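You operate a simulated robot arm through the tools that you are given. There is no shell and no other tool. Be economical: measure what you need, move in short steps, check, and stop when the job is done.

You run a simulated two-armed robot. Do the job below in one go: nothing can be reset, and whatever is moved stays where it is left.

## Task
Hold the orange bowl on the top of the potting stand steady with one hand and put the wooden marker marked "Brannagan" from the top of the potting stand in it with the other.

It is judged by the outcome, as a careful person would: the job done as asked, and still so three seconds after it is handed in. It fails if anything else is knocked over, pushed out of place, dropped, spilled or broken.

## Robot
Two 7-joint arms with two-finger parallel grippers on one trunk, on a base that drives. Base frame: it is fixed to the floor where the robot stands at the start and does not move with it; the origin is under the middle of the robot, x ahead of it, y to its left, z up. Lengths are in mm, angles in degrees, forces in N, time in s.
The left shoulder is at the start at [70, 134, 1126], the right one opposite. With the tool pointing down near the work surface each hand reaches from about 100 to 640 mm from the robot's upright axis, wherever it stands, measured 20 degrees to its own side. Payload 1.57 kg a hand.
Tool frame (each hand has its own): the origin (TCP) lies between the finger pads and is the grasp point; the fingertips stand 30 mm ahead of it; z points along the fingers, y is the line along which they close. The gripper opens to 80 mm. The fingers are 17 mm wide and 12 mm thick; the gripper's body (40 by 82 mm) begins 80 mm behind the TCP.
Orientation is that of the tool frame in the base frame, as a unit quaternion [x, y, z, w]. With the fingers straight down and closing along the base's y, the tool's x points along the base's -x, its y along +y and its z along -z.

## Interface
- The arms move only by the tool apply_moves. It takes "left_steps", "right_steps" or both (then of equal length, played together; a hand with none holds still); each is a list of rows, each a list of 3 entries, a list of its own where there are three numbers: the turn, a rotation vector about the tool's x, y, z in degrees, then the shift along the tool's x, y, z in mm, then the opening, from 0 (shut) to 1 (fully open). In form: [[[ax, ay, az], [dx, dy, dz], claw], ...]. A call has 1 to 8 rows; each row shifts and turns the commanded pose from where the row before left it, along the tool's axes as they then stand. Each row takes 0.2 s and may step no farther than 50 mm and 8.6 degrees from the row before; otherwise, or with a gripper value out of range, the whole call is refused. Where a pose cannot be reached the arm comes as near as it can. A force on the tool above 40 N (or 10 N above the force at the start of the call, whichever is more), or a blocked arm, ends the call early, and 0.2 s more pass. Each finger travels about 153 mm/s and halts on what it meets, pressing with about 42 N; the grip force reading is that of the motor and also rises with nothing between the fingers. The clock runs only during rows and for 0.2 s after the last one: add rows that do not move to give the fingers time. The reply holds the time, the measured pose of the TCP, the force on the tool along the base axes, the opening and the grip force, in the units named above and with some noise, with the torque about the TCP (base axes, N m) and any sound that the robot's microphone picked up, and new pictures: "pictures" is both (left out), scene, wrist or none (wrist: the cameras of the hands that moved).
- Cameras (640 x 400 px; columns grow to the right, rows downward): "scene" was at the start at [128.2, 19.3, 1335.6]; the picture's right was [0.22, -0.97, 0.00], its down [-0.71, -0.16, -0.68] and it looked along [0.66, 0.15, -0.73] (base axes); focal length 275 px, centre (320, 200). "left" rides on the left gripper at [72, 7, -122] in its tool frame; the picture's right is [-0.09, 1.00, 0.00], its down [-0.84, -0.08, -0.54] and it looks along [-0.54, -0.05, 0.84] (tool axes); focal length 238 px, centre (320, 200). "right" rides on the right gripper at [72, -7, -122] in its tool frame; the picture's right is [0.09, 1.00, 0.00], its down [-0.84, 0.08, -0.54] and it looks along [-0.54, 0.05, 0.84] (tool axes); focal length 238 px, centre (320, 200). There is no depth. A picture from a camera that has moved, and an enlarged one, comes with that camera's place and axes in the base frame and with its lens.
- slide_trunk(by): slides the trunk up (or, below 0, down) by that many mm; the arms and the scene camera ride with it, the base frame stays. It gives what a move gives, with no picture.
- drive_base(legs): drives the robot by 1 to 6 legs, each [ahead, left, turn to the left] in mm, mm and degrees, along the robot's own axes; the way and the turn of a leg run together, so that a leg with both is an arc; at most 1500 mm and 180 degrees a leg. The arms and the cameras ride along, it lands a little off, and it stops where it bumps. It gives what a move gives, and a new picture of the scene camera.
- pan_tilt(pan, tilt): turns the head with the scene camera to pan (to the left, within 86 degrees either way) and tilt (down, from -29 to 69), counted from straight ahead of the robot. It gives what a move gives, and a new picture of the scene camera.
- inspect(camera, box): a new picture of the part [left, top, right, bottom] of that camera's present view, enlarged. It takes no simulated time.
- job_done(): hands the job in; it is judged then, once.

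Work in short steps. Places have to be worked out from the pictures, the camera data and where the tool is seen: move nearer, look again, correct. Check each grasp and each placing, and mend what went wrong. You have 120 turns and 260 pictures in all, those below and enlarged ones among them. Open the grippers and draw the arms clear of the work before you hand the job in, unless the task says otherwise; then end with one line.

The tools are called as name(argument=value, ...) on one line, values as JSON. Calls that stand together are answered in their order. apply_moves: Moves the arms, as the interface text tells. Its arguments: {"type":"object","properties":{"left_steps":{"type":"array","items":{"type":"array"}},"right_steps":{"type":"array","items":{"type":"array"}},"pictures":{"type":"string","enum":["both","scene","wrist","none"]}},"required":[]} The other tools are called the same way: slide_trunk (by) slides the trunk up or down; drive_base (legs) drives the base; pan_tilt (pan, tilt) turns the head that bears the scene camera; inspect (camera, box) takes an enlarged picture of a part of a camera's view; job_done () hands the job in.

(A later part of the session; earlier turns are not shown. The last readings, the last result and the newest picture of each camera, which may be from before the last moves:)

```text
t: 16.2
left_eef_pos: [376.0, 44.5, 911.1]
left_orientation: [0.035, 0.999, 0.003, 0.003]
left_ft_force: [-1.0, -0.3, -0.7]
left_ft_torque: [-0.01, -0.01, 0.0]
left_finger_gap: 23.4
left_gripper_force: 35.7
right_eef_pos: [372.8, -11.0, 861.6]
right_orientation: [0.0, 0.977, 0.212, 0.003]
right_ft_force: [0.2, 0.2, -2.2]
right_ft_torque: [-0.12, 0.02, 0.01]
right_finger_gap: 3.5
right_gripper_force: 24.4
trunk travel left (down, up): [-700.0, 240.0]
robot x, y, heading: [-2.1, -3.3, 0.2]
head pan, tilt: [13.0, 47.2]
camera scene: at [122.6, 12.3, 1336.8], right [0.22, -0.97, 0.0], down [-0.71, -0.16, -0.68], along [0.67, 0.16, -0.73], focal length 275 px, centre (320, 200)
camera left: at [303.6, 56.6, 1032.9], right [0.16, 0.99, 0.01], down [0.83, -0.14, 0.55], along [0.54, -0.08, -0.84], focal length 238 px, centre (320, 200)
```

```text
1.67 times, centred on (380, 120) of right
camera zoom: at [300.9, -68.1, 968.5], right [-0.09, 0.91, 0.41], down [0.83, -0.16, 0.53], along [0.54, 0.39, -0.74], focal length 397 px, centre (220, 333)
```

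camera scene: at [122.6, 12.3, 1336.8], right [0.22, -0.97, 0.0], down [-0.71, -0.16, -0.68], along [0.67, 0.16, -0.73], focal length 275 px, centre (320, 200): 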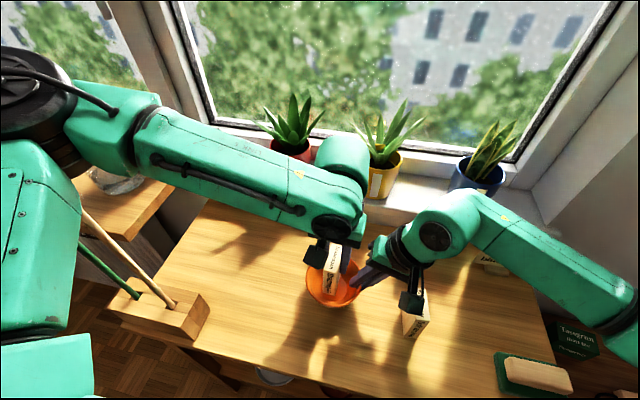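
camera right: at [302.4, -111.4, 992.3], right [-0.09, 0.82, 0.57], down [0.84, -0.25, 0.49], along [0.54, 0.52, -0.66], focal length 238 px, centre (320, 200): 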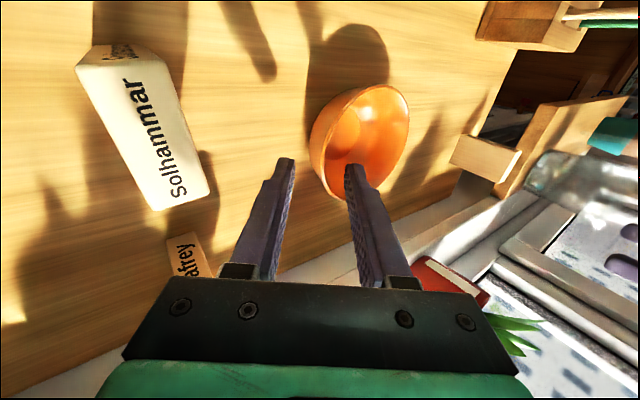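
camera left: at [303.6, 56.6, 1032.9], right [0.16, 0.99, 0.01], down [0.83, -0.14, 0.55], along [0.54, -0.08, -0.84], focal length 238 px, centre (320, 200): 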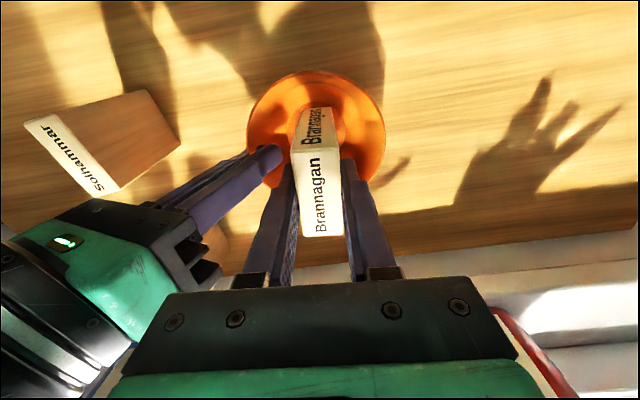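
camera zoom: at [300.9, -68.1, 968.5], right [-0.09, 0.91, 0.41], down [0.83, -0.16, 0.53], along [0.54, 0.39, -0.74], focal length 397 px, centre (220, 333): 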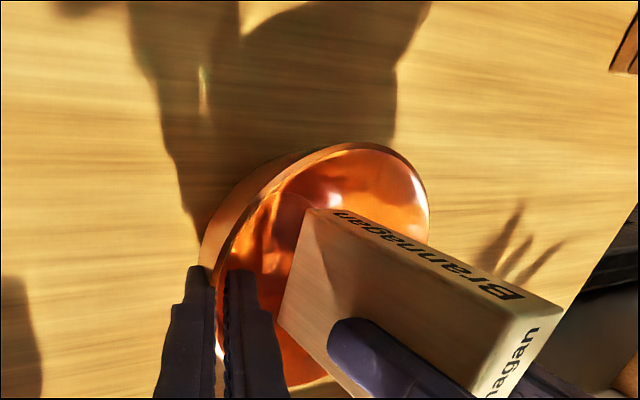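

The scene camera and right hand have shifted about 5 mm, so the robot may be swaying or the left elbow may be touching something. I'll pause and look left before going on.

pan_tilt(pan=50, tilt=35)

```text
t: 17.2
left_eef_pos: [375.0, 45.1, 911.1]
left_orientation: [0.034, 0.999, 0.003, 0.003]
left_ft_force: [-0.5, -0.3, -0.8]
left_ft_torque: [0.0, 0.02, 0.0]
left_finger_gap: 23.5
left_gripper_force: 35.4
right_eef_pos: [373.3, -11.0, 862.4]
right_orientation: [0.001, 0.978, 0.211, 0.003]
right_ft_force: [0.8, 0.7, -2.3]
right_ft_torque: [-0.08, 0.0, 0.0]
right_finger_gap: 3.3
right_gripper_force: 24.7
trunk travel left (down, up): [-700.0, 240.0]
robot x, y, heading: [2.9, -0.9, -0.2]
head pan, tilt: [50.0, 35.0]
camera scene: at [101.6, 61.3, 1354.4], right [0.77, -0.64, 0.0], down [-0.37, -0.43, -0.82], along [0.53, 0.63, -0.57], focal length 275 px, centre (320, 200)
```

scene: 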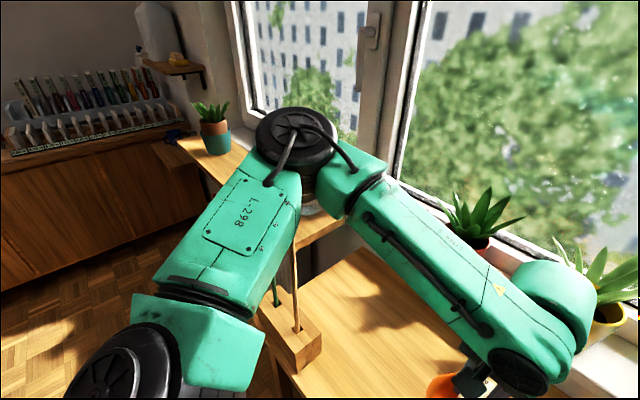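

The robot has been pushed slightly off: the left upper arm has dropped over the tall tool handles and may be pressing on one. I'll zoom in on that area.

inspect(camera="scene", box=[220, 100, 400, 380])

```text
1.43 times, centred on (310, 240) of scene
camera zoom: at [101.6, 61.3, 1354.4], right [0.77, -0.64, 0.0], down [-0.37, -0.43, -0.82], along [0.53, 0.63, -0.57], focal length 392 px, centre (334, 143)
```

zoom: 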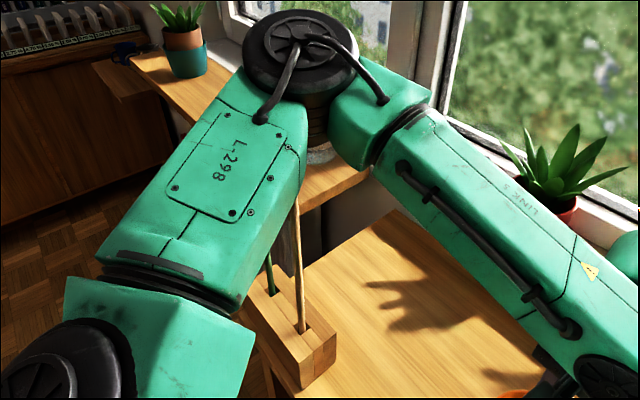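

I'll raise the left hand back up the way it came and see whether the robot settles back.

apply_moves(left_steps=[[[0, 0, 0], [0, 0, -20], 0.15], [[0, 0, 0], [0, 0, -20], 0.15], [[0, 0, 0], [0, 0, -20], 0.15], [[0, 0, 0], [0, 0, -15], 0.15], [[0, 0, 0], [0, 0, 0], 0.15]], pictures="scene")

```text
t: 18.4
left_eef_pos: [377.7, 49.9, 982.2]
left_orientation: [0.034, 0.999, 0.0, 0.0]
left_ft_force: [0.1, -0.3, -0.9]
left_ft_torque: [0.0, -0.01, -0.02]
left_finger_gap: 23.5
left_gripper_force: 35.8
right_eef_pos: [378.9, -5.6, 859.5]
right_orientation: [0.001, 0.978, 0.208, 0.001]
right_ft_force: [-0.9, 0.8, 2.1]
right_ft_torque: [0.17, 0.11, -0.01]
right_finger_gap: 3.3
right_gripper_force: 24.5
trunk travel left (down, up): [-700.0, 240.0]
robot x, y, heading: [2.3, -2.2, -0.0]
head pan, tilt: [50.0, 35.0]
camera scene: at [107.2, 69.1, 1353.4], right [0.77, -0.64, 0.0], down [-0.37, -0.44, -0.82], along [0.53, 0.63, -0.57], focal length 275 px, centre (320, 200)
```

scene: 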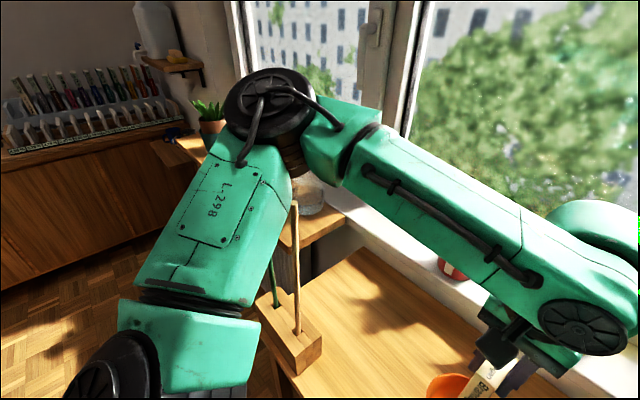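

Confirmed: the tool handle's top (about [229, 252, 1197]) was touching the left upper arm. It is still standing and the robot has settled. I'll have to shift the robot to the right to clear it, so I look right first.

pan_tilt(pan=-55, tilt=50)

pan_tilt(pan=0, tilt=69)

```text
t: 20.2
left_eef_pos: [377.7, 49.6, 982.1]
left_orientation: [0.034, 0.999, -0.001, 0.0]
left_ft_force: [-0.4, -0.2, -1.2]
left_ft_torque: [0.01, -0.01, 0.01]
left_finger_gap: 23.5
left_gripper_force: 35.8
right_eef_pos: [377.1, -5.7, 859.1]
right_orientation: [0.001, 0.978, 0.208, 0.001]
right_ft_force: [-1.1, 0.6, 0.3]
right_ft_torque: [0.11, 0.13, -0.03]
right_finger_gap: 3.5
right_gripper_force: 24.6
trunk travel left (down, up): [-700.0, 240.0]
robot x, y, heading: [-0.4, 3.1, -0.0]
head pan, tilt: [-55.0, 50.0]
camera scene: at [94.8, -61.4, 1331.8], right [-0.82, -0.57, 0.0], down [-0.44, 0.63, -0.64], along [0.37, -0.53, -0.77], focal length 275 px, centre (320, 200)
```

scene: 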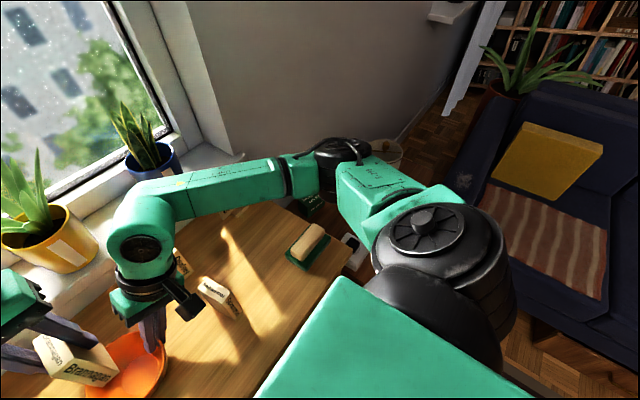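

```text
t: 21.5
left_eef_pos: [377.8, 48.9, 981.8]
left_orientation: [0.034, 0.999, 0.001, 0.0]
left_ft_force: [-0.4, -0.2, -0.7]
left_ft_torque: [-0.04, 0.04, 0.0]
left_finger_gap: 23.4
left_gripper_force: 35.7
right_eef_pos: [377.1, -6.7, 859.1]
right_orientation: [0.001, 0.978, 0.208, 0.001]
right_ft_force: [-1.0, 1.3, 1.0]
right_ft_torque: [0.13, 0.14, -0.02]
right_finger_gap: 3.2
right_gripper_force: 24.7
trunk travel left (down, up): [-700.0, 240.0]
robot x, y, heading: [0.7, 0.8, 0.2]
head pan, tilt: [0.0, 68.8]
camera scene: at [106.6, 1.5, 1309.8], right [0.0, -1.0, 0.0], down [-0.93, 0.0, -0.36], along [0.36, 0.0, -0.93], focal length 275 px, centre (320, 200)
```

scene: 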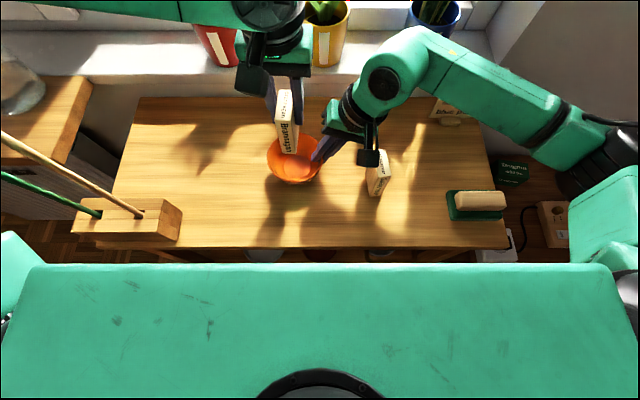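

The floor to the right is free. The plan: release the bowl and back the right hand out, raise the trunk so the left arm clears the handle, then drive right and re-grip. First I release the bowl.

apply_moves(right_steps=[[[0, 0, 0], [0, 0, 0], 0.12], [[0, 0, 0], [0, 0, 0], 0.2], [[0, 0, 0], [0, 0, 0], 0.2], [[0, 0, 0], [0, 0, -15], 0.2], [[0, 0, 0], [0, 0, -30], 0.25], [[0, 0, 0], [0, 0, -40], 0.4], [[0, 0, 0], [0, 0, -40], 0.42]], pictures="scene")

```text
t: 23.1
left_eef_pos: [377.3, 49.3, 982.1]
left_orientation: [0.035, 0.999, 0.0, 0.001]
left_ft_force: [-0.9, -0.2, -1.2]
left_ft_torque: [0.02, -0.01, 0.02]
left_finger_gap: 23.0
left_gripper_force: 35.5
right_eef_pos: [377.5, -56.5, 972.9]
right_orientation: [0.001, 0.978, 0.209, 0.001]
right_ft_force: [-0.5, 1.0, -0.1]
right_ft_torque: [-0.02, -0.02, 0.03]
right_finger_gap: 33.7
right_gripper_force: 0.1
trunk travel left (down, up): [-700.0, 240.0]
robot x, y, heading: [2.0, 3.2, 0.0]
head pan, tilt: [0.0, 68.8]
camera scene: at [106.2, 1.1, 1309.8], right [0.0, -1.0, 0.0], down [-0.93, 0.0, -0.36], along [0.36, 0.0, -0.93], focal length 275 px, centre (320, 200)
```

scene: 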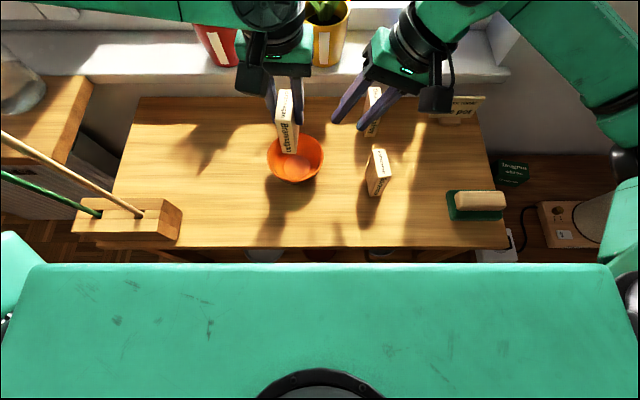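

The bowl is released and undisturbed. Now I raise the trunk so the left arm passes above the handle.

slide_trunk(by=235)

pan_tilt(pan=40, tilt=50)

```text
t: 25.6
left_eef_pos: [378.5, 49.9, 1216.4]
left_orientation: [0.033, 0.999, 0.001, 0.0]
left_ft_force: [0.3, 0.3, -0.4]
left_ft_torque: [0.0, 0.01, -0.02]
left_finger_gap: 23.4
left_gripper_force: 35.5
right_eef_pos: [379.4, -55.1, 1207.0]
right_orientation: [0.001, 0.978, 0.207, 0.0]
right_ft_force: [1.2, 0.9, -0.4]
right_ft_torque: [0.04, 0.03, -0.04]
right_finger_gap: 33.7
right_gripper_force: 0.1
trunk travel left (down, up): [-935.0, 5.0]
robot x, y, heading: [-1.2, -1.9, -0.0]
head pan, tilt: [0.0, 68.8]
```

```text
t: 26.6
left_eef_pos: [378.3, 49.2, 1218.4]
left_orientation: [0.034, 0.999, 0.0, 0.0]
left_ft_force: [1.2, 0.5, -1.4]
left_ft_torque: [0.02, 0.01, -0.02]
left_finger_gap: 23.4
left_gripper_force: 35.9
right_eef_pos: [379.8, -55.2, 1206.4]
right_orientation: [0.0, 0.978, 0.209, 0.001]
right_ft_force: [0.1, -0.5, -0.7]
right_ft_torque: [0.03, -0.01, 0.01]
right_finger_gap: 33.5
right_gripper_force: 0.0
trunk travel left (down, up): [-935.0, 5.0]
robot x, y, heading: [1.6, -0.5, 0.0]
head pan, tilt: [40.0, 50.0]
camera scene: at [109.8, 50.8, 1566.7], right [0.64, -0.77, 0.0], down [-0.59, -0.49, -0.64], along [0.49, 0.41, -0.77], focal length 275 px, centre (320, 200)
```

scene: 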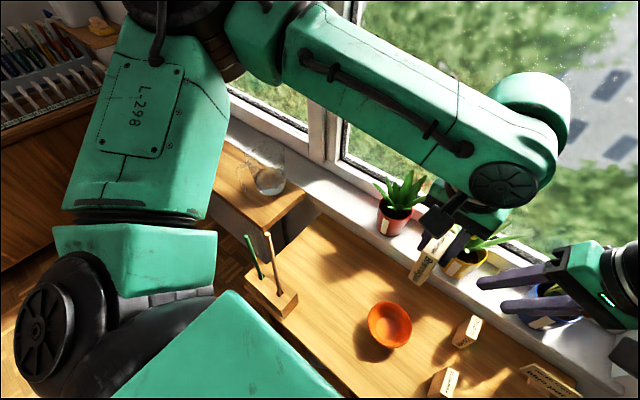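

The arm is well above the handle, and the way right is open floor. I'll drive 260 mm to the right.

drive_base(legs=[[0, -130, 0], [0, -130, 0]])

```text
t: 28.8
left_eef_pos: [361.7, -166.5, 1216.3]
left_orientation: [0.02, 1.0, 0.003, -0.002]
left_ft_force: [-0.1, -2.0, -0.2]
left_ft_torque: [0.17, 0.08, 0.01]
left_finger_gap: 23.2
left_gripper_force: 36.0
right_eef_pos: [366.0, -269.9, 1204.6]
right_orientation: [-0.011, 0.977, 0.211, -0.005]
right_ft_force: [-0.3, -1.3, -0.8]
right_ft_torque: [0.1, -0.02, -0.03]
right_finger_gap: 33.9
right_gripper_force: 0.1
trunk travel left (down, up): [-935.0, 5.0]
robot x, y, heading: [-19.2, -218.5, 1.3]
head pan, tilt: [40.0, 50.0]
camera scene: at [95.6, -174.1, 1566.5], right [0.66, -0.75, -0.01], down [-0.58, -0.5, -0.64], along [0.48, 0.43, -0.77], focal length 275 px, centre (320, 200)
```

scene: 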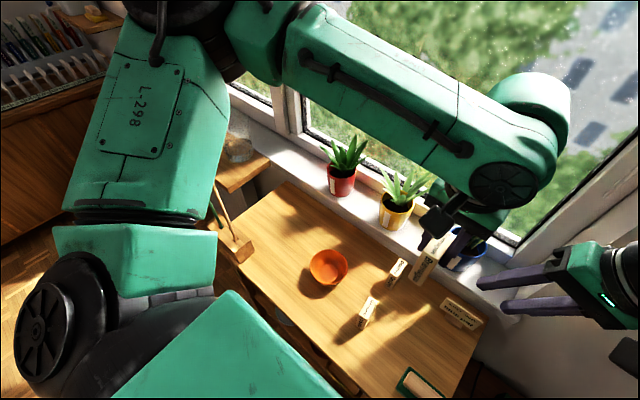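

It stopped about 40 mm short with a slight lean, so it may have bumped something. I'll look to the right and down.

pan_tilt(pan=-60, tilt=60)

pan_tilt(pan=0, tilt=60)

```text
t: 30.6
left_eef_pos: [355.5, -158.1, 1218.1]
left_orientation: [0.021, 1.0, 0.0, 0.0]
left_ft_force: [0.2, 0.3, -1.3]
left_ft_torque: [-0.01, -0.03, 0.02]
left_finger_gap: 23.5
left_gripper_force: 35.5
right_eef_pos: [358.9, -262.9, 1206.3]
right_orientation: [-0.011, 0.978, 0.208, -0.002]
right_ft_force: [-0.9, -0.2, 0.5]
right_ft_torque: [-0.02, 0.02, 0.05]
right_finger_gap: 33.6
right_gripper_force: 0.0
trunk travel left (down, up): [-935.0, 5.0]
robot x, y, heading: [-18.4, -222.4, 1.5]
head pan, tilt: [-60.0, 60.0]
camera scene: at [65.3, -272.2, 1554.2], right [-0.85, -0.52, 0.0], down [-0.45, 0.74, -0.5], along [0.26, -0.43, -0.87], focal length 275 px, centre (320, 200)
```

scene: 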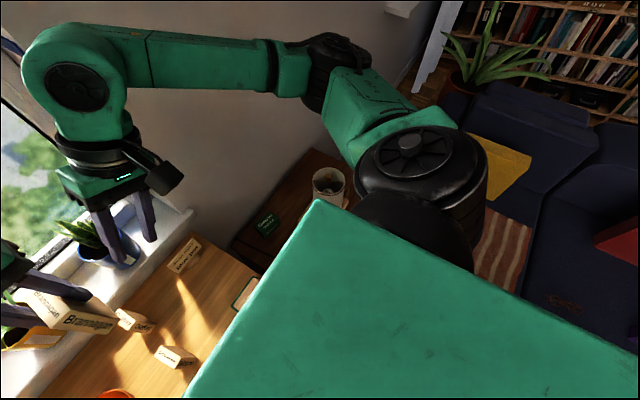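

```text
t: 31.9
left_eef_pos: [356.3, -158.3, 1217.3]
left_orientation: [0.021, 1.0, 0.0, 0.0]
left_ft_force: [-0.6, -0.1, -0.4]
left_ft_torque: [0.0, 0.04, -0.02]
left_finger_gap: 23.8
left_gripper_force: 35.7
right_eef_pos: [359.7, -262.4, 1207.1]
right_orientation: [-0.011, 0.978, 0.208, -0.003]
right_ft_force: [0.3, -1.2, -0.1]
right_ft_torque: [-0.04, 0.0, -0.01]
right_finger_gap: 33.4
right_gripper_force: 0.1
trunk travel left (down, up): [-935.0, 5.0]
robot x, y, heading: [-19.7, -216.5, 1.4]
head pan, tilt: [0.0, 60.0]
camera scene: at [97.0, -213.6, 1554.2], right [0.03, -1.0, 0.0], down [-0.87, -0.02, -0.5], along [0.5, 0.01, -0.87], focal length 275 px, centre (320, 200)
```

scene: 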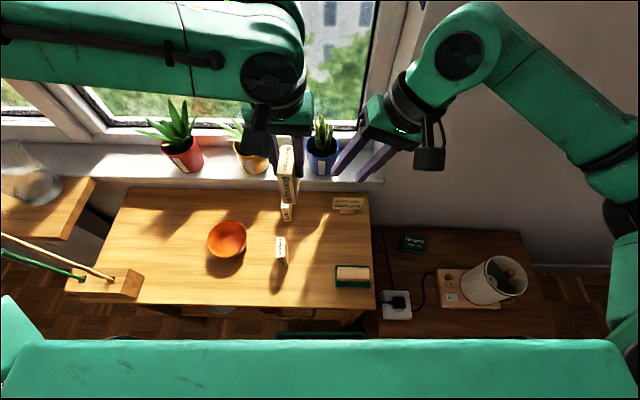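

Everything looks intact and the robot has settled at about [-19, -218], heading 1.5°. I'll keep the trunk fairly high, because a more stretched left arm keeps its elbow away from the handle, and lower it by just 80 mm.

slide_trunk(by=-80)

pan_tilt(pan=25, tilt=50)

```text
t: 33.0
left_eef_pos: [354.8, -159.7, 1136.0]
left_orientation: [0.022, 1.0, 0.0, -0.001]
left_ft_force: [0.4, 0.3, -1.2]
left_ft_torque: [-0.01, 0.0, -0.01]
left_finger_gap: 23.6
left_gripper_force: 35.7
right_eef_pos: [358.5, -263.1, 1126.5]
right_orientation: [-0.011, 0.978, 0.208, -0.003]
right_ft_force: [1.1, 0.1, 0.4]
right_ft_torque: [0.0, -0.04, -0.01]
right_finger_gap: 33.7
right_gripper_force: 0.1
trunk travel left (down, up): [-855.0, 85.0]
robot x, y, heading: [-20.4, -218.6, 1.6]
head pan, tilt: [0.0, 60.0]
```

```text
t: 33.9
left_eef_pos: [356.4, -158.9, 1138.9]
left_orientation: [0.021, 1.0, 0.0, 0.0]
left_ft_force: [0.5, 0.6, -0.5]
left_ft_torque: [-0.02, -0.01, -0.03]
left_finger_gap: 23.3
left_gripper_force: 35.1
right_eef_pos: [359.9, -263.5, 1127.8]
right_orientation: [-0.012, 0.978, 0.208, -0.002]
right_ft_force: [0.4, 0.3, 0.5]
right_ft_torque: [0.02, 0.02, -0.01]
right_finger_gap: 33.8
right_gripper_force: 0.0
trunk travel left (down, up): [-855.0, 85.0]
robot x, y, heading: [-21.8, -216.1, 1.5]
head pan, tilt: [25.0, 50.0]
camera scene: at [99.2, -181.0, 1486.7], right [0.45, -0.9, 0.0], down [-0.69, -0.34, -0.64], along [0.57, 0.29, -0.77], focal length 275 px, centre (320, 200)
```

scene: 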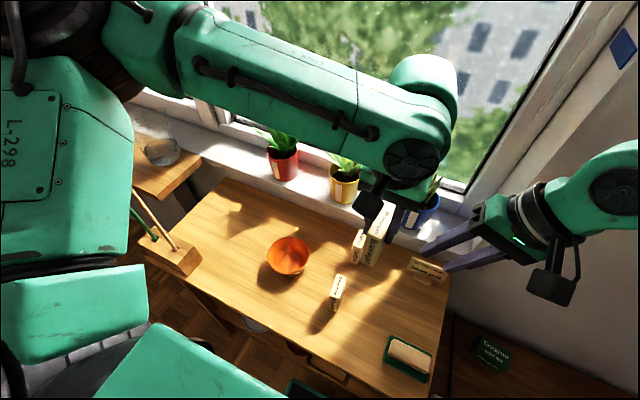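

I'll move the left hand back over the +y side of the bowl at height, keeping an eye on the handle.

apply_moves(left_steps=[[[0, 0, 0], [-4, 40, 0], 0.15], [[0, 0, 0], [-4, 45, 0], 0.15], [[0, 0, 0], [-3, 45, 0], 0.15], [[0, 0, 0], [-3, 45, 0], 0.15], [[0, 0, 0], [-3, 45, 0], 0.15], [[0, 0, 0], [0, 30, 0], 0.15], [[0, 0, 0], [0, 0, 0], 0.15]], pictures="scene")

```text
t: 35.5
left_eef_pos: [383.5, 87.9, 1136.3]
left_orientation: [0.022, 1.0, 0.0, 0.0]
left_ft_force: [-0.4, 0.3, -0.4]
left_ft_torque: [0.02, -0.01, -0.01]
left_finger_gap: 23.4
left_gripper_force: 36.2
right_eef_pos: [359.5, -264.8, 1126.1]
right_orientation: [-0.012, 0.978, 0.209, -0.002]
right_ft_force: [-0.1, -0.8, 0.8]
right_ft_torque: [0.02, 0.0, 0.0]
right_finger_gap: 33.4
right_gripper_force: 0.0
trunk travel left (down, up): [-855.0, 85.0]
robot x, y, heading: [-17.1, -216.3, 1.6]
head pan, tilt: [25.0, 50.0]
camera scene: at [99.4, -181.6, 1486.7], right [0.45, -0.89, 0.0], down [-0.69, -0.34, -0.64], along [0.57, 0.29, -0.77], focal length 275 px, centre (320, 200)
```

scene: 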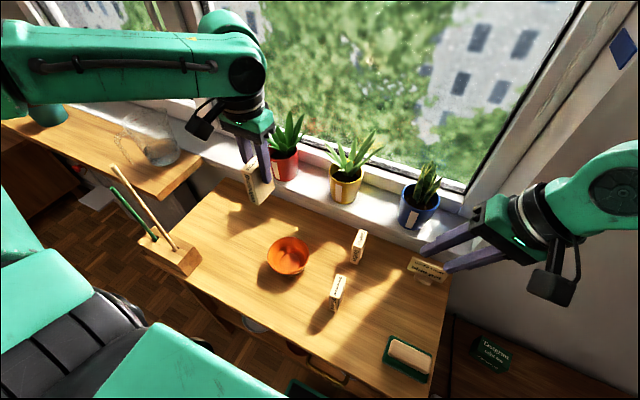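

I'll look left to see where the elbow is relative to the handles.

pan_tilt(pan=55, tilt=45)

```text
t: 36.5
left_eef_pos: [381.3, 89.2, 1134.3]
left_orientation: [0.021, 1.0, 0.0, 0.0]
left_ft_force: [0.1, -0.5, -0.1]
left_ft_torque: [-0.01, -0.04, 0.04]
left_finger_gap: 23.4
left_gripper_force: 35.2
right_eef_pos: [358.6, -263.7, 1127.0]
right_orientation: [-0.01, 0.978, 0.209, -0.003]
right_ft_force: [-0.6, 0.3, 0.3]
right_ft_torque: [0.01, -0.03, -0.02]
right_finger_gap: 33.2
right_gripper_force: 0.1
trunk travel left (down, up): [-855.0, 85.0]
robot x, y, heading: [-22.4, -216.5, 1.4]
head pan, tilt: [55.0, 45.0]
camera scene: at [75.2, -147.2, 1493.6], right [0.83, -0.55, 0.0], down [-0.39, -0.59, -0.71], along [0.39, 0.59, -0.71], focal length 275 px, centre (320, 200)
```

scene: 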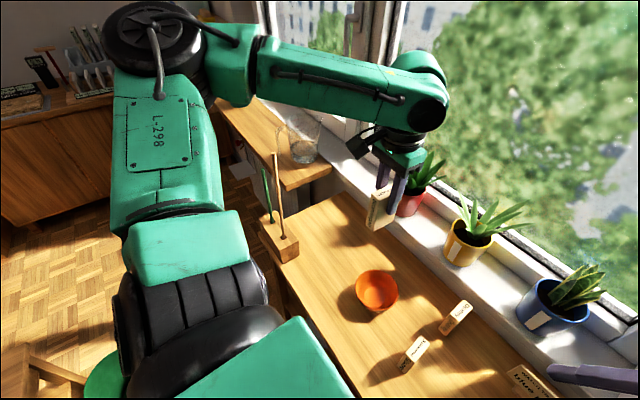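

The elbow is now about 110 mm beside and well above the handle top, which is good. Next I bring the right hand back above the bowl's -y rim.

apply_moves(right_steps=[[[0, 0, 0], [-4.6, 37, 16.6], 0.42], [[0, 0, 0], [-4.6, 37, 16.6], 0.42], [[0, 0, 0], [-4.6, 37, 16.6], 0.42], [[0, 0, 0], [-4.6, 37, 16.6], 0.42], [[0, 0, 0], [-4.6, 37, 16.6], 0.42], [[0, 0, 0], [0, -20, 45], 0.42], [[0, 0, 0], [0, -20, 44], 0.42], [[0, 0, 0], [0, -20, 44], 0.42]], pictures="wrist")

pan_tilt(pan=25, tilt=50)

```text
t: 38.3
left_eef_pos: [382.4, 89.6, 1135.4]
left_orientation: [0.021, 1.0, -0.001, 0.001]
left_ft_force: [1.4, 0.4, -0.6]
left_ft_torque: [-0.02, -0.05, 0.0]
left_finger_gap: 23.1
left_gripper_force: 35.6
right_eef_pos: [378.5, -59.9, 977.7]
right_orientation: [-0.011, 0.978, 0.208, -0.002]
right_ft_force: [-0.4, 0.2, -0.4]
right_ft_torque: [0.04, -0.02, 0.02]
right_finger_gap: 33.8
right_gripper_force: 0.1
trunk travel left (down, up): [-855.0, 85.0]
robot x, y, heading: [-17.2, -217.2, 1.5]
head pan, tilt: [55.0, 45.0]
camera right: at [307.2, -118.2, 1086.4], right [-0.11, 0.91, 0.4], down [0.84, -0.13, 0.53], along [0.53, 0.4, -0.75], focal length 238 px, centre (320, 200)
```

right: 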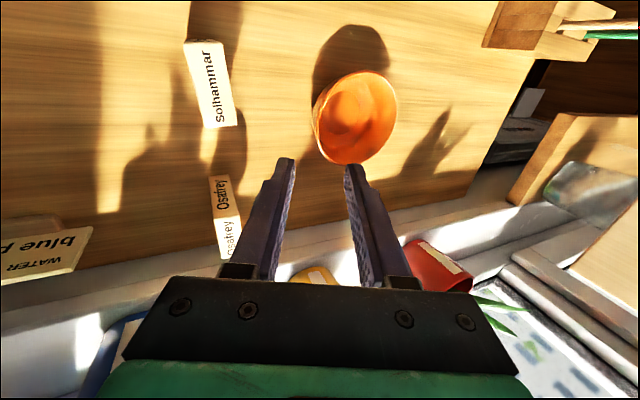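

```text
t: 39.2
left_eef_pos: [383.1, 87.9, 1135.9]
left_orientation: [0.02, 1.0, 0.0, -0.001]
left_ft_force: [-0.3, 1.0, -0.4]
left_ft_torque: [0.02, -0.02, 0.0]
left_finger_gap: 23.4
left_gripper_force: 36.2
right_eef_pos: [377.7, -60.8, 979.2]
right_orientation: [-0.011, 0.978, 0.208, -0.003]
right_ft_force: [-0.2, 0.4, 0.4]
right_ft_torque: [-0.03, 0.05, 0.02]
right_finger_gap: 33.5
right_gripper_force: 0.0
trunk travel left (down, up): [-855.0, 85.0]
robot x, y, heading: [-22.3, -215.9, 1.4]
head pan, tilt: [25.0, 50.0]
camera scene: at [99.0, -180.8, 1486.8], right [0.45, -0.89, 0.0], down [-0.69, -0.34, -0.64], along [0.57, 0.29, -0.77], focal length 275 px, centre (320, 200)
```

scene: 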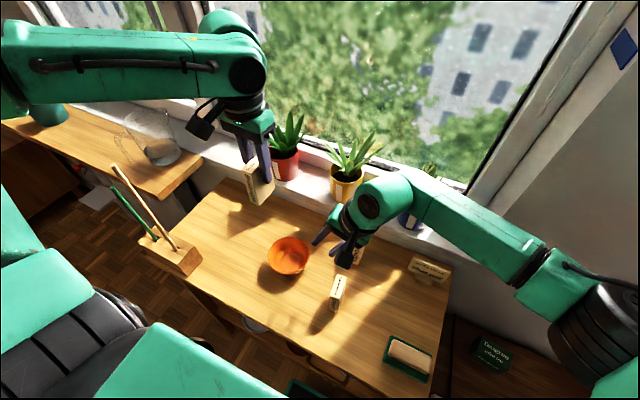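

The grasp point lies straight along the tool axis, 130 mm ahead. I advance 85 mm and check alignment.

apply_moves(right_steps=[[[0, 0, 0], [0, 0, 43], 0.4], [[0, 0, 0], [0, 0, 42], 0.4], [[0, 0, 0], [0, 0, 0], 0.4]], pictures="none")

inspect(camera="right", box=[220, 60, 440, 260])

inspect(camera="scene", box=[240, 190, 380, 310])

```text
t: 40.0
left_eef_pos: [382.0, 87.6, 1136.1]
left_orientation: [0.021, 1.0, 0.0, 0.001]
left_ft_force: [0.0, -0.1, -0.5]
left_ft_torque: [0.05, -0.05, 0.0]
left_finger_gap: 23.4
left_gripper_force: 35.5
right_eef_pos: [379.7, -27.8, 901.8]
right_orientation: [-0.012, 0.978, 0.209, -0.002]
right_ft_force: [0.0, 0.2, 0.0]
right_ft_torque: [0.02, 0.04, -0.02]
right_finger_gap: 32.0
right_gripper_force: 0.2
trunk travel left (down, up): [-855.0, 85.0]
robot x, y, heading: [-19.7, -219.9, 1.4]
head pan, tilt: [25.0, 50.0]
```

```text
2.00 times, centred on (330, 160) of right
camera zoom: at [307.3, -86.6, 1010.2], right [-0.11, 0.91, 0.41], down [0.84, -0.13, 0.53], along [0.53, 0.4, -0.75], focal length 477 px, centre (300, 280)
```

zoom: 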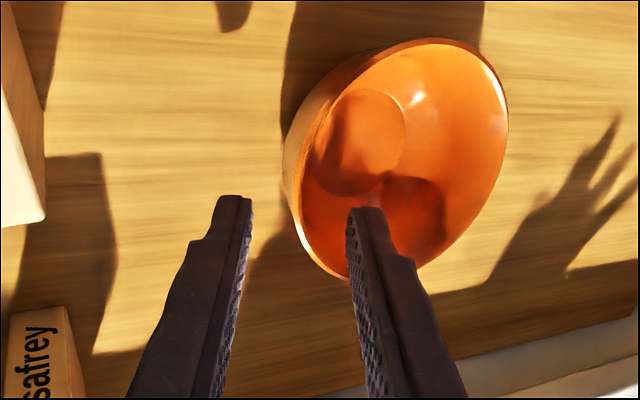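

```text
3.33 times, centred on (310, 250) of scene
camera zoom: at [99.0, -181.4, 1486.8], right [0.45, -0.89, 0.0], down [-0.69, -0.34, -0.64], along [0.58, 0.29, -0.77], focal length 916 px, centre (353, 33)
```

zoom: 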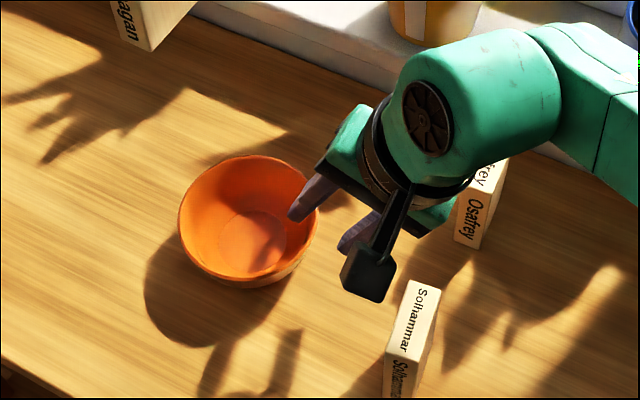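

Rim alignment is within a couple of millimetres. I'll descend 46 mm and start closing gently.

apply_moves(right_steps=[[[0, 0, 0], [0, 0.5, 23], 0.4], [[0, 0, 0], [0, 0, 23], 0.4], [[0, 0, 0], [0, 0, 0], 0.3]], pictures="none")

inspect(camera="right", box=[220, 60, 440, 260])

inspect(camera="scene", box=[240, 190, 380, 310])

```text
t: 40.8
left_eef_pos: [383.7, 88.1, 1135.7]
left_orientation: [0.022, 1.0, 0.0, 0.0]
left_ft_force: [-0.2, -0.8, -1.0]
left_ft_torque: [0.01, 0.0, 0.01]
left_finger_gap: 23.5
left_gripper_force: 35.4
right_eef_pos: [376.9, -7.8, 858.4]
right_orientation: [-0.011, 0.978, 0.21, -0.002]
right_ft_force: [0.0, -0.3, 0.5]
right_ft_torque: [0.0, -0.01, 0.02]
right_finger_gap: 24.4
right_gripper_force: 0.1
trunk travel left (down, up): [-855.0, 85.0]
robot x, y, heading: [-21.9, -215.6, 1.5]
head pan, tilt: [25.0, 50.0]
```

```text
2.00 times, centred on (330, 160) of right
camera zoom: at [304.6, -66.4, 967.2], right [-0.11, 0.91, 0.41], down [0.84, -0.13, 0.53], along [0.53, 0.4, -0.75], focal length 477 px, centre (300, 280)
```

zoom: 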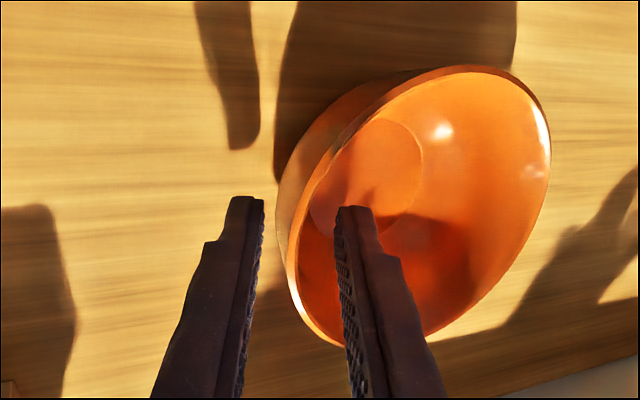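

```text
3.33 times, centred on (310, 250) of scene
camera zoom: at [99.2, -181.3, 1486.7], right [0.45, -0.89, 0.0], down [-0.69, -0.34, -0.64], along [0.57, 0.29, -0.77], focal length 916 px, centre (353, 33)
```

zoom: 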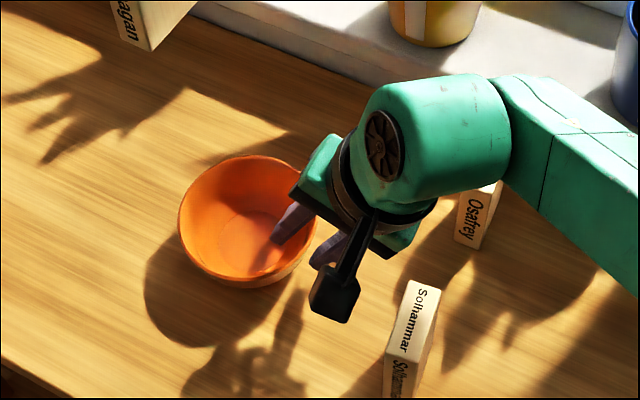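

The rim is nearly mid-gap, so I nudge 1.5 mm outward and close.

apply_moves(right_steps=[[[0, 0, 0], [0, -1.5, 0], 0.2], [[0, 0, 0], [0, 0, 0], 0.12], [[0, 0, 0], [0, 0, 0], 0.07], [[0, 0, 0], [0, 0, 0], 0.04], [[0, 0, 0], [0, 0, 0], 0.0], [[0, 0, 0], [0, 0, 0], 0.0]], pictures="none")

inspect(camera="scene", box=[240, 190, 380, 310])

```text
t: 42.2
left_eef_pos: [382.6, 89.7, 1134.9]
left_orientation: [0.021, 1.0, 0.001, 0.001]
left_ft_force: [0.0, -0.2, -0.7]
left_ft_torque: [0.01, -0.02, -0.02]
left_finger_gap: 23.4
left_gripper_force: 35.5
right_eef_pos: [376.0, -8.2, 859.4]
right_orientation: [-0.011, 0.978, 0.208, -0.001]
right_ft_force: [0.5, 2.0, 4.7]
right_ft_torque: [0.26, 0.12, -0.07]
right_finger_gap: 3.3
right_gripper_force: 24.0
trunk travel left (down, up): [-855.0, 85.0]
robot x, y, heading: [-19.1, -218.4, 1.5]
head pan, tilt: [25.0, 50.0]
```

```text
3.33 times, centred on (310, 250) of scene
camera zoom: at [98.8, -180.4, 1486.8], right [0.45, -0.89, 0.0], down [-0.69, -0.34, -0.64], along [0.58, 0.29, -0.77], focal length 916 px, centre (353, 33)
```

zoom: 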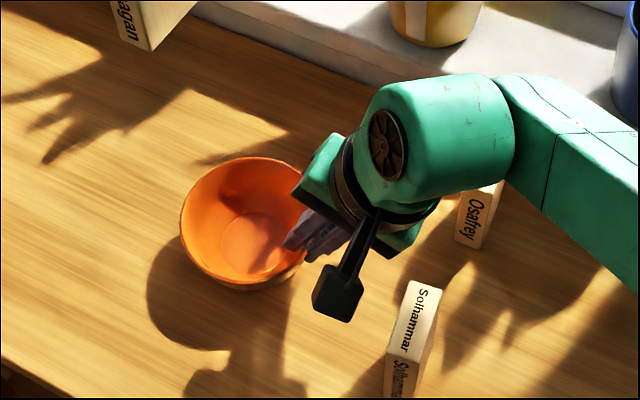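

The bowl is held again: gap 3.3 mm, low force, and it has moved only about 1 mm. Now the left hand goes over the bowl centre and down to just above the rim.

apply_moves(left_steps=[[[0, 0, 0], [1, -10, 35], 0.15], [[0, 0, 0], [1, -10, 35], 0.15], [[0, 0, 0], [1, -10, 35], 0.15], [[0, 0, 0], [2, -8, 35], 0.15], [[0, 0, 0], [0, 0, 20], 0.15], [[0, 0, 0], [0, 0, 0], 0.15]])

inspect(camera="left", box=[180, 30, 420, 250])

inspect(camera="scene", box=[200, 120, 380, 310])

```text
t: 43.6
left_eef_pos: [377.8, 51.3, 977.2]
left_orientation: [0.02, 1.0, 0.0, 0.001]
left_ft_force: [0.4, -0.7, -0.9]
left_ft_torque: [0.0, 0.01, -0.02]
left_finger_gap: 23.6
left_gripper_force: 35.7
right_eef_pos: [376.3, -9.1, 858.3]
right_orientation: [-0.011, 0.978, 0.208, -0.002]
right_ft_force: [1.4, 2.5, 6.0]
right_ft_torque: [0.35, 0.15, -0.06]
right_finger_gap: 3.6
right_gripper_force: 24.7
trunk travel left (down, up): [-855.0, 85.0]
robot x, y, heading: [-23.3, -216.2, 1.7]
head pan, tilt: [25.0, 50.0]
camera scene: at [98.4, -180.7, 1486.8], right [0.45, -0.89, 0.0], down [-0.69, -0.34, -0.64], along [0.58, 0.29, -0.77], focal length 275 px, centre (320, 200)
camera left: at [306.4, 62.1, 1099.8], right [0.13, 0.99, 0.0], down [0.83, -0.11, 0.54], along [0.54, -0.07, -0.84], focal length 238 px, centre (320, 200)
```

scene: 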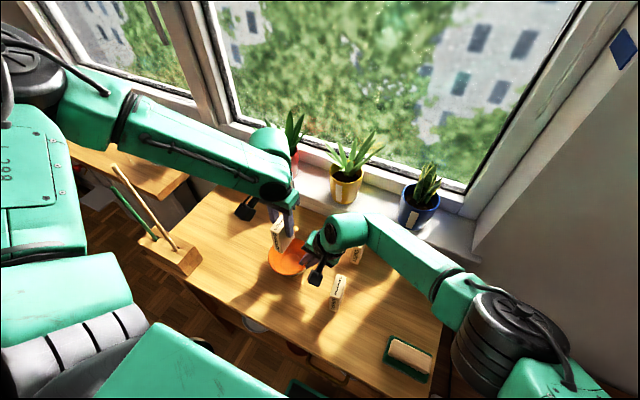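
left: 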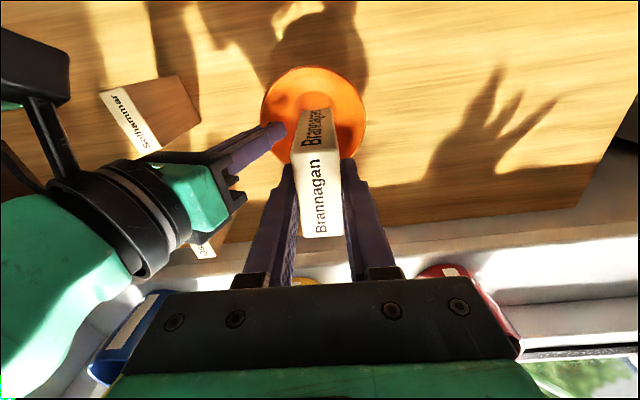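

```text
1.82 times, centred on (300, 140) of left
camera zoom: at [306.4, 62.1, 1099.8], right [0.13, 0.99, 0.0], down [0.83, -0.11, 0.54], along [0.54, -0.07, -0.84], focal length 433 px, centre (356, 309)
```

zoom: 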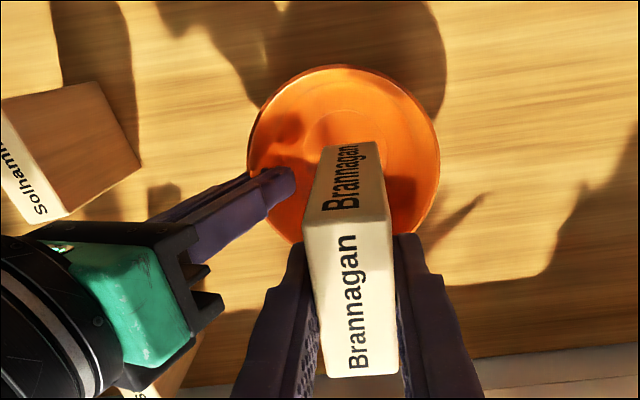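

```text
2.11 times, centred on (290, 215) of scene
camera zoom: at [98.4, -180.7, 1486.8], right [0.45, -0.89, 0.0], down [-0.69, -0.34, -0.64], along [0.58, 0.29, -0.77], focal length 578 px, centre (383, 168)
```

zoom: 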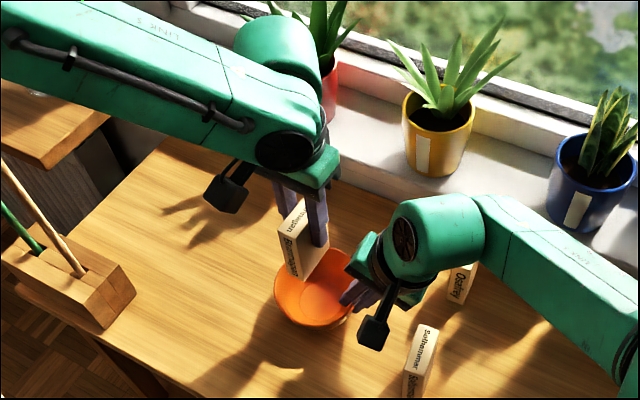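

The marker is about 3 mm toward +y of where I want it. I'll shift 2 mm and lower 70 mm, watching forces and the robot's stance.

apply_moves(left_steps=[[[0, 0, 0], [0, -2, 15], 0.15], [[0, 0, 0], [0, 0, 15], 0.15], [[0, 0, 0], [0, 0, 20], 0.15], [[0, 0, 0], [0, 0, 20], 0.15], [[0, 0, 0], [0, 0, 0], 0.15]])

inspect(camera="scene", box=[220, 180, 380, 310])

inspect(camera="right", box=[220, 0, 540, 240])

```text
t: 44.8
left_eef_pos: [375.3, 51.2, 907.9]
left_orientation: [0.021, 1.0, -0.001, 0.0]
left_ft_force: [1.1, 0.8, -0.7]
left_ft_torque: [-0.03, 0.02, 0.0]
left_finger_gap: 23.5
left_gripper_force: 35.7
right_eef_pos: [375.9, -9.1, 859.3]
right_orientation: [-0.012, 0.978, 0.208, -0.002]
right_ft_force: [0.4, 1.9, 7.5]
right_ft_torque: [0.36, 0.15, -0.13]
right_finger_gap: 3.2
right_gripper_force: 24.5
trunk travel left (down, up): [-855.0, 85.0]
robot x, y, heading: [-21.3, -217.2, 1.5]
head pan, tilt: [25.0, 50.0]
camera scene: at [98.3, -180.7, 1486.8], right [0.45, -0.89, 0.0], down [-0.69, -0.34, -0.64], along [0.58, 0.29, -0.77], focal length 275 px, centre (320, 200)
camera left: at [304.4, 61.0, 1030.1], right [0.13, 0.99, 0.0], down [0.83, -0.11, 0.54], along [0.54, -0.07, -0.84], focal length 238 px, centre (320, 200)
```

scene: 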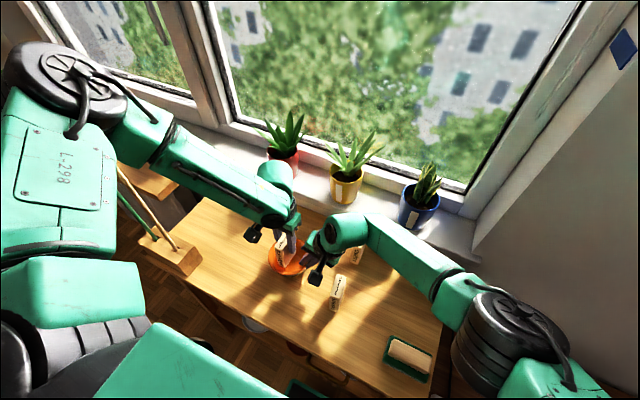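
left: 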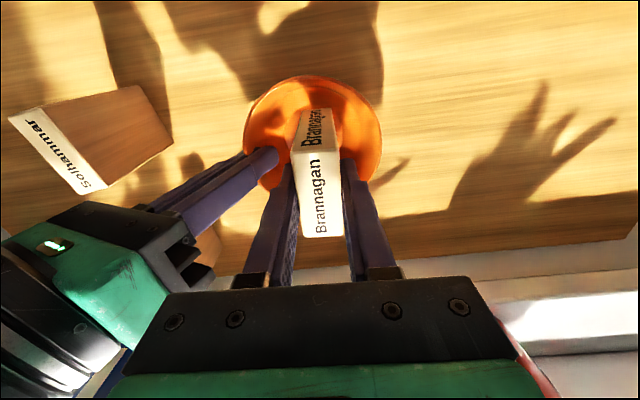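

```text
3.08 times, centred on (300, 245) of scene
camera zoom: at [98.3, -180.7, 1486.8], right [0.45, -0.89, 0.0], down [-0.69, -0.34, -0.64], along [0.58, 0.29, -0.77], focal length 845 px, centre (382, 62)
```

zoom: 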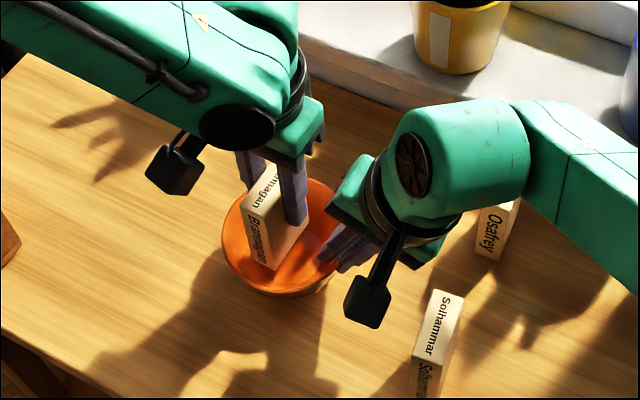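

```text
1.67 times, centred on (380, 120) of right
camera zoom: at [305.0, -67.6, 967.6], right [-0.11, 0.91, 0.41], down [0.84, -0.13, 0.53], along [0.53, 0.4, -0.75], focal length 397 px, centre (220, 333)
```

zoom: 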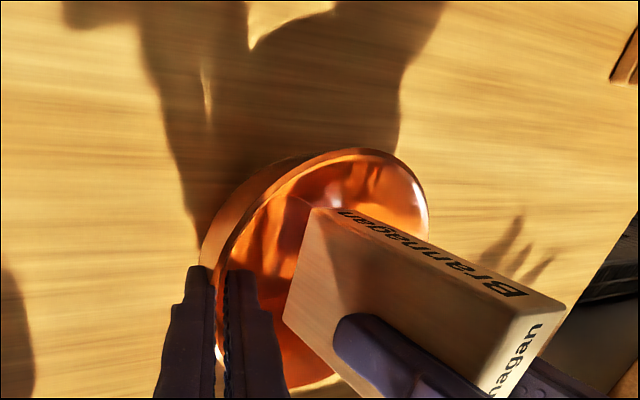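

No contact anywhere, and the marker is centred over the bowl floor with its bottom at about z=832. I lower it slowly the remaining 25 mm or so, until it touches.

apply_moves(left_steps=[[[0, 0, 0], [0, 0, 8], 0.15], [[0, 0, 0], [0, 0, 7], 0.15], [[0, 0, 0], [0, 0, 4], 0.15], [[0, 0, 0], [0, 0, 2], 0.15], [[0, 0, 0], [0, 0, 0], 0.15]], pictures="none")

inspect(camera="right", box=[220, 0, 540, 240])

inspect(camera="scene", box=[220, 180, 380, 310])

```text
t: 46.0
left_eef_pos: [377.5, 48.5, 888.9]
left_orientation: [0.022, 1.0, -0.001, 0.003]
left_ft_force: [-3.3, -13.7, 29.5]
left_ft_torque: [-0.67, 0.22, -0.04]
left_finger_gap: 23.5
left_gripper_force: 35.9
right_eef_pos: [375.1, -8.6, 858.5]
right_orientation: [-0.011, 0.978, 0.208, -0.001]
right_ft_force: [7.8, 18.0, -8.8]
right_ft_torque: [0.22, -0.05, -0.49]
right_finger_gap: 3.4
right_gripper_force: 24.7
trunk travel left (down, up): [-855.0, 85.0]
robot x, y, heading: [-21.0, -216.6, 1.2]
head pan, tilt: [25.0, 50.0]
```

```text
1.67 times, centred on (380, 120) of right
camera zoom: at [304.0, -68.4, 967.9], right [-0.11, 0.91, 0.41], down [0.84, -0.13, 0.53], along [0.53, 0.4, -0.75], focal length 397 px, centre (220, 333)
```

zoom: 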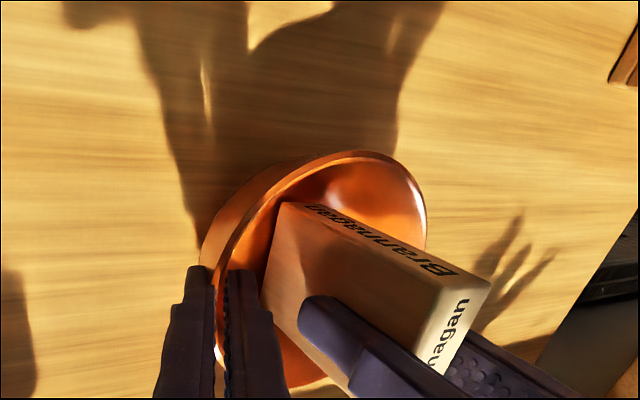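

```text
3.08 times, centred on (300, 245) of scene
camera zoom: at [97.0, -182.0, 1487.1], right [0.45, -0.89, 0.0], down [-0.68, -0.34, -0.64], along [0.58, 0.29, -0.77], focal length 845 px, centre (382, 62)
```

zoom: 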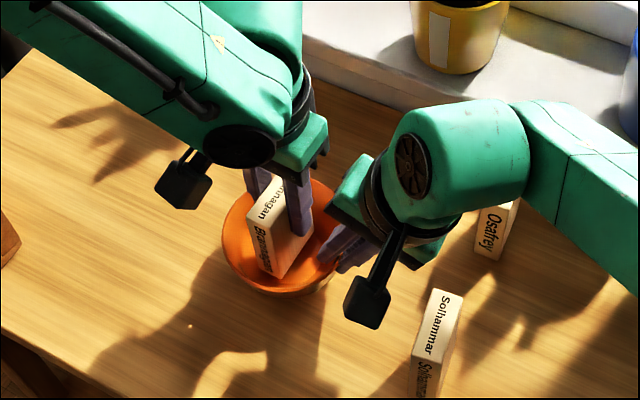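

The marker's bottom edge met the curved +y side of the bowl (block pushed up and toward -y). I'll lift 4 mm, shift 4 mm toward -y and 1.5 mm toward -x, then lower gently.

apply_moves(left_steps=[[[0, 0, 0], [0, 0, -5], 0.15], [[0, 0, 0], [1.5, -4, 0], 0.15], [[0, 0, 0], [0, 0, 3], 0.15], [[0, 0, 0], [0, 0, 2], 0.15], [[0, 0, 0], [0, 0, 0], 0.15]], pictures="none")

```text
t: 47.2
left_eef_pos: [376.2, 46.6, 887.8]
left_orientation: [0.023, 1.0, 0.0, 0.002]
left_ft_force: [10.3, -3.6, 6.7]
left_ft_torque: [-0.22, -0.52, 0.01]
left_finger_gap: 23.2
left_gripper_force: 35.9
right_eef_pos: [374.6, -7.9, 859.1]
right_orientation: [-0.013, 0.978, 0.209, -0.003]
right_ft_force: [-9.5, 9.5, 5.3]
right_ft_torque: [0.43, 0.62, 0.38]
right_finger_gap: 3.4
right_gripper_force: 24.5
trunk travel left (down, up): [-855.0, 85.0]
robot x, y, heading: [-18.9, -215.5, 1.8]
head pan, tilt: [25.0, 50.0]
```

Now the -x wall pushes a little, so x should go back about 1 mm and y a touch further. I adjust and lower 2 mm.

apply_moves(left_steps=[[[0, 0, 0], [0, 0, -2], 0.15], [[0, 0, 0], [-1.2, -1, 0], 0.15], [[0, 0, 0], [0, 0, 2], 0.15], [[0, 0, 0], [0, 0, 1.5], 0.15], [[0, 0, 0], [0, 0, 0], 0.15]], pictures="none")

inspect(camera="right", box=[220, 0, 540, 240])

inspect(camera="scene", box=[220, 180, 380, 310])

```text
t: 48.4
left_eef_pos: [376.5, 46.0, 885.7]
left_orientation: [0.02, 1.0, -0.001, 0.002]
left_ft_force: [10.1, -7.5, 9.0]
left_ft_torque: [-0.39, -0.5, 0.07]
left_finger_gap: 23.3
left_gripper_force: 35.3
right_eef_pos: [375.7, -8.0, 860.5]
right_orientation: [-0.012, 0.978, 0.208, -0.001]
right_ft_force: [-9.1, 12.3, 2.8]
right_ft_torque: [0.39, 0.53, 0.35]
right_finger_gap: 3.4
right_gripper_force: 24.5
trunk travel left (down, up): [-855.0, 85.0]
robot x, y, heading: [-21.8, -216.6, 1.5]
head pan, tilt: [25.0, 50.0]
```

```text
1.67 times, centred on (380, 120) of right
camera zoom: at [304.2, -67.4, 967.9], right [-0.11, 0.91, 0.41], down [0.84, -0.13, 0.53], along [0.53, 0.4, -0.75], focal length 397 px, centre (220, 333)
```

zoom: 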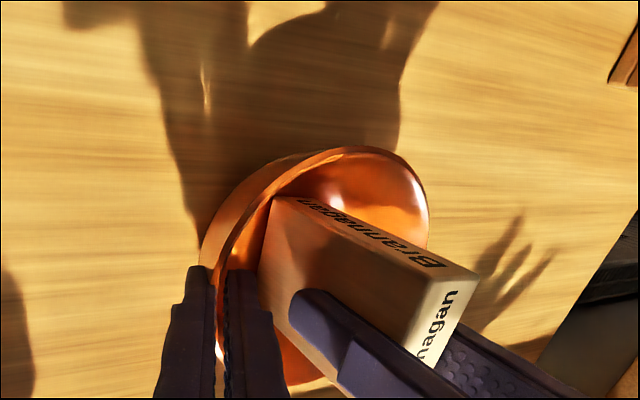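

```text
3.08 times, centred on (300, 245) of scene
camera zoom: at [97.5, -180.7, 1486.9], right [0.45, -0.89, 0.0], down [-0.68, -0.34, -0.64], along [0.58, 0.29, -0.77], focal length 845 px, centre (382, 62)
```

zoom: 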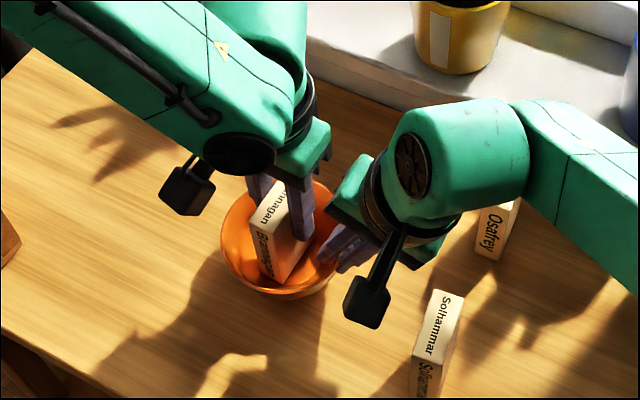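

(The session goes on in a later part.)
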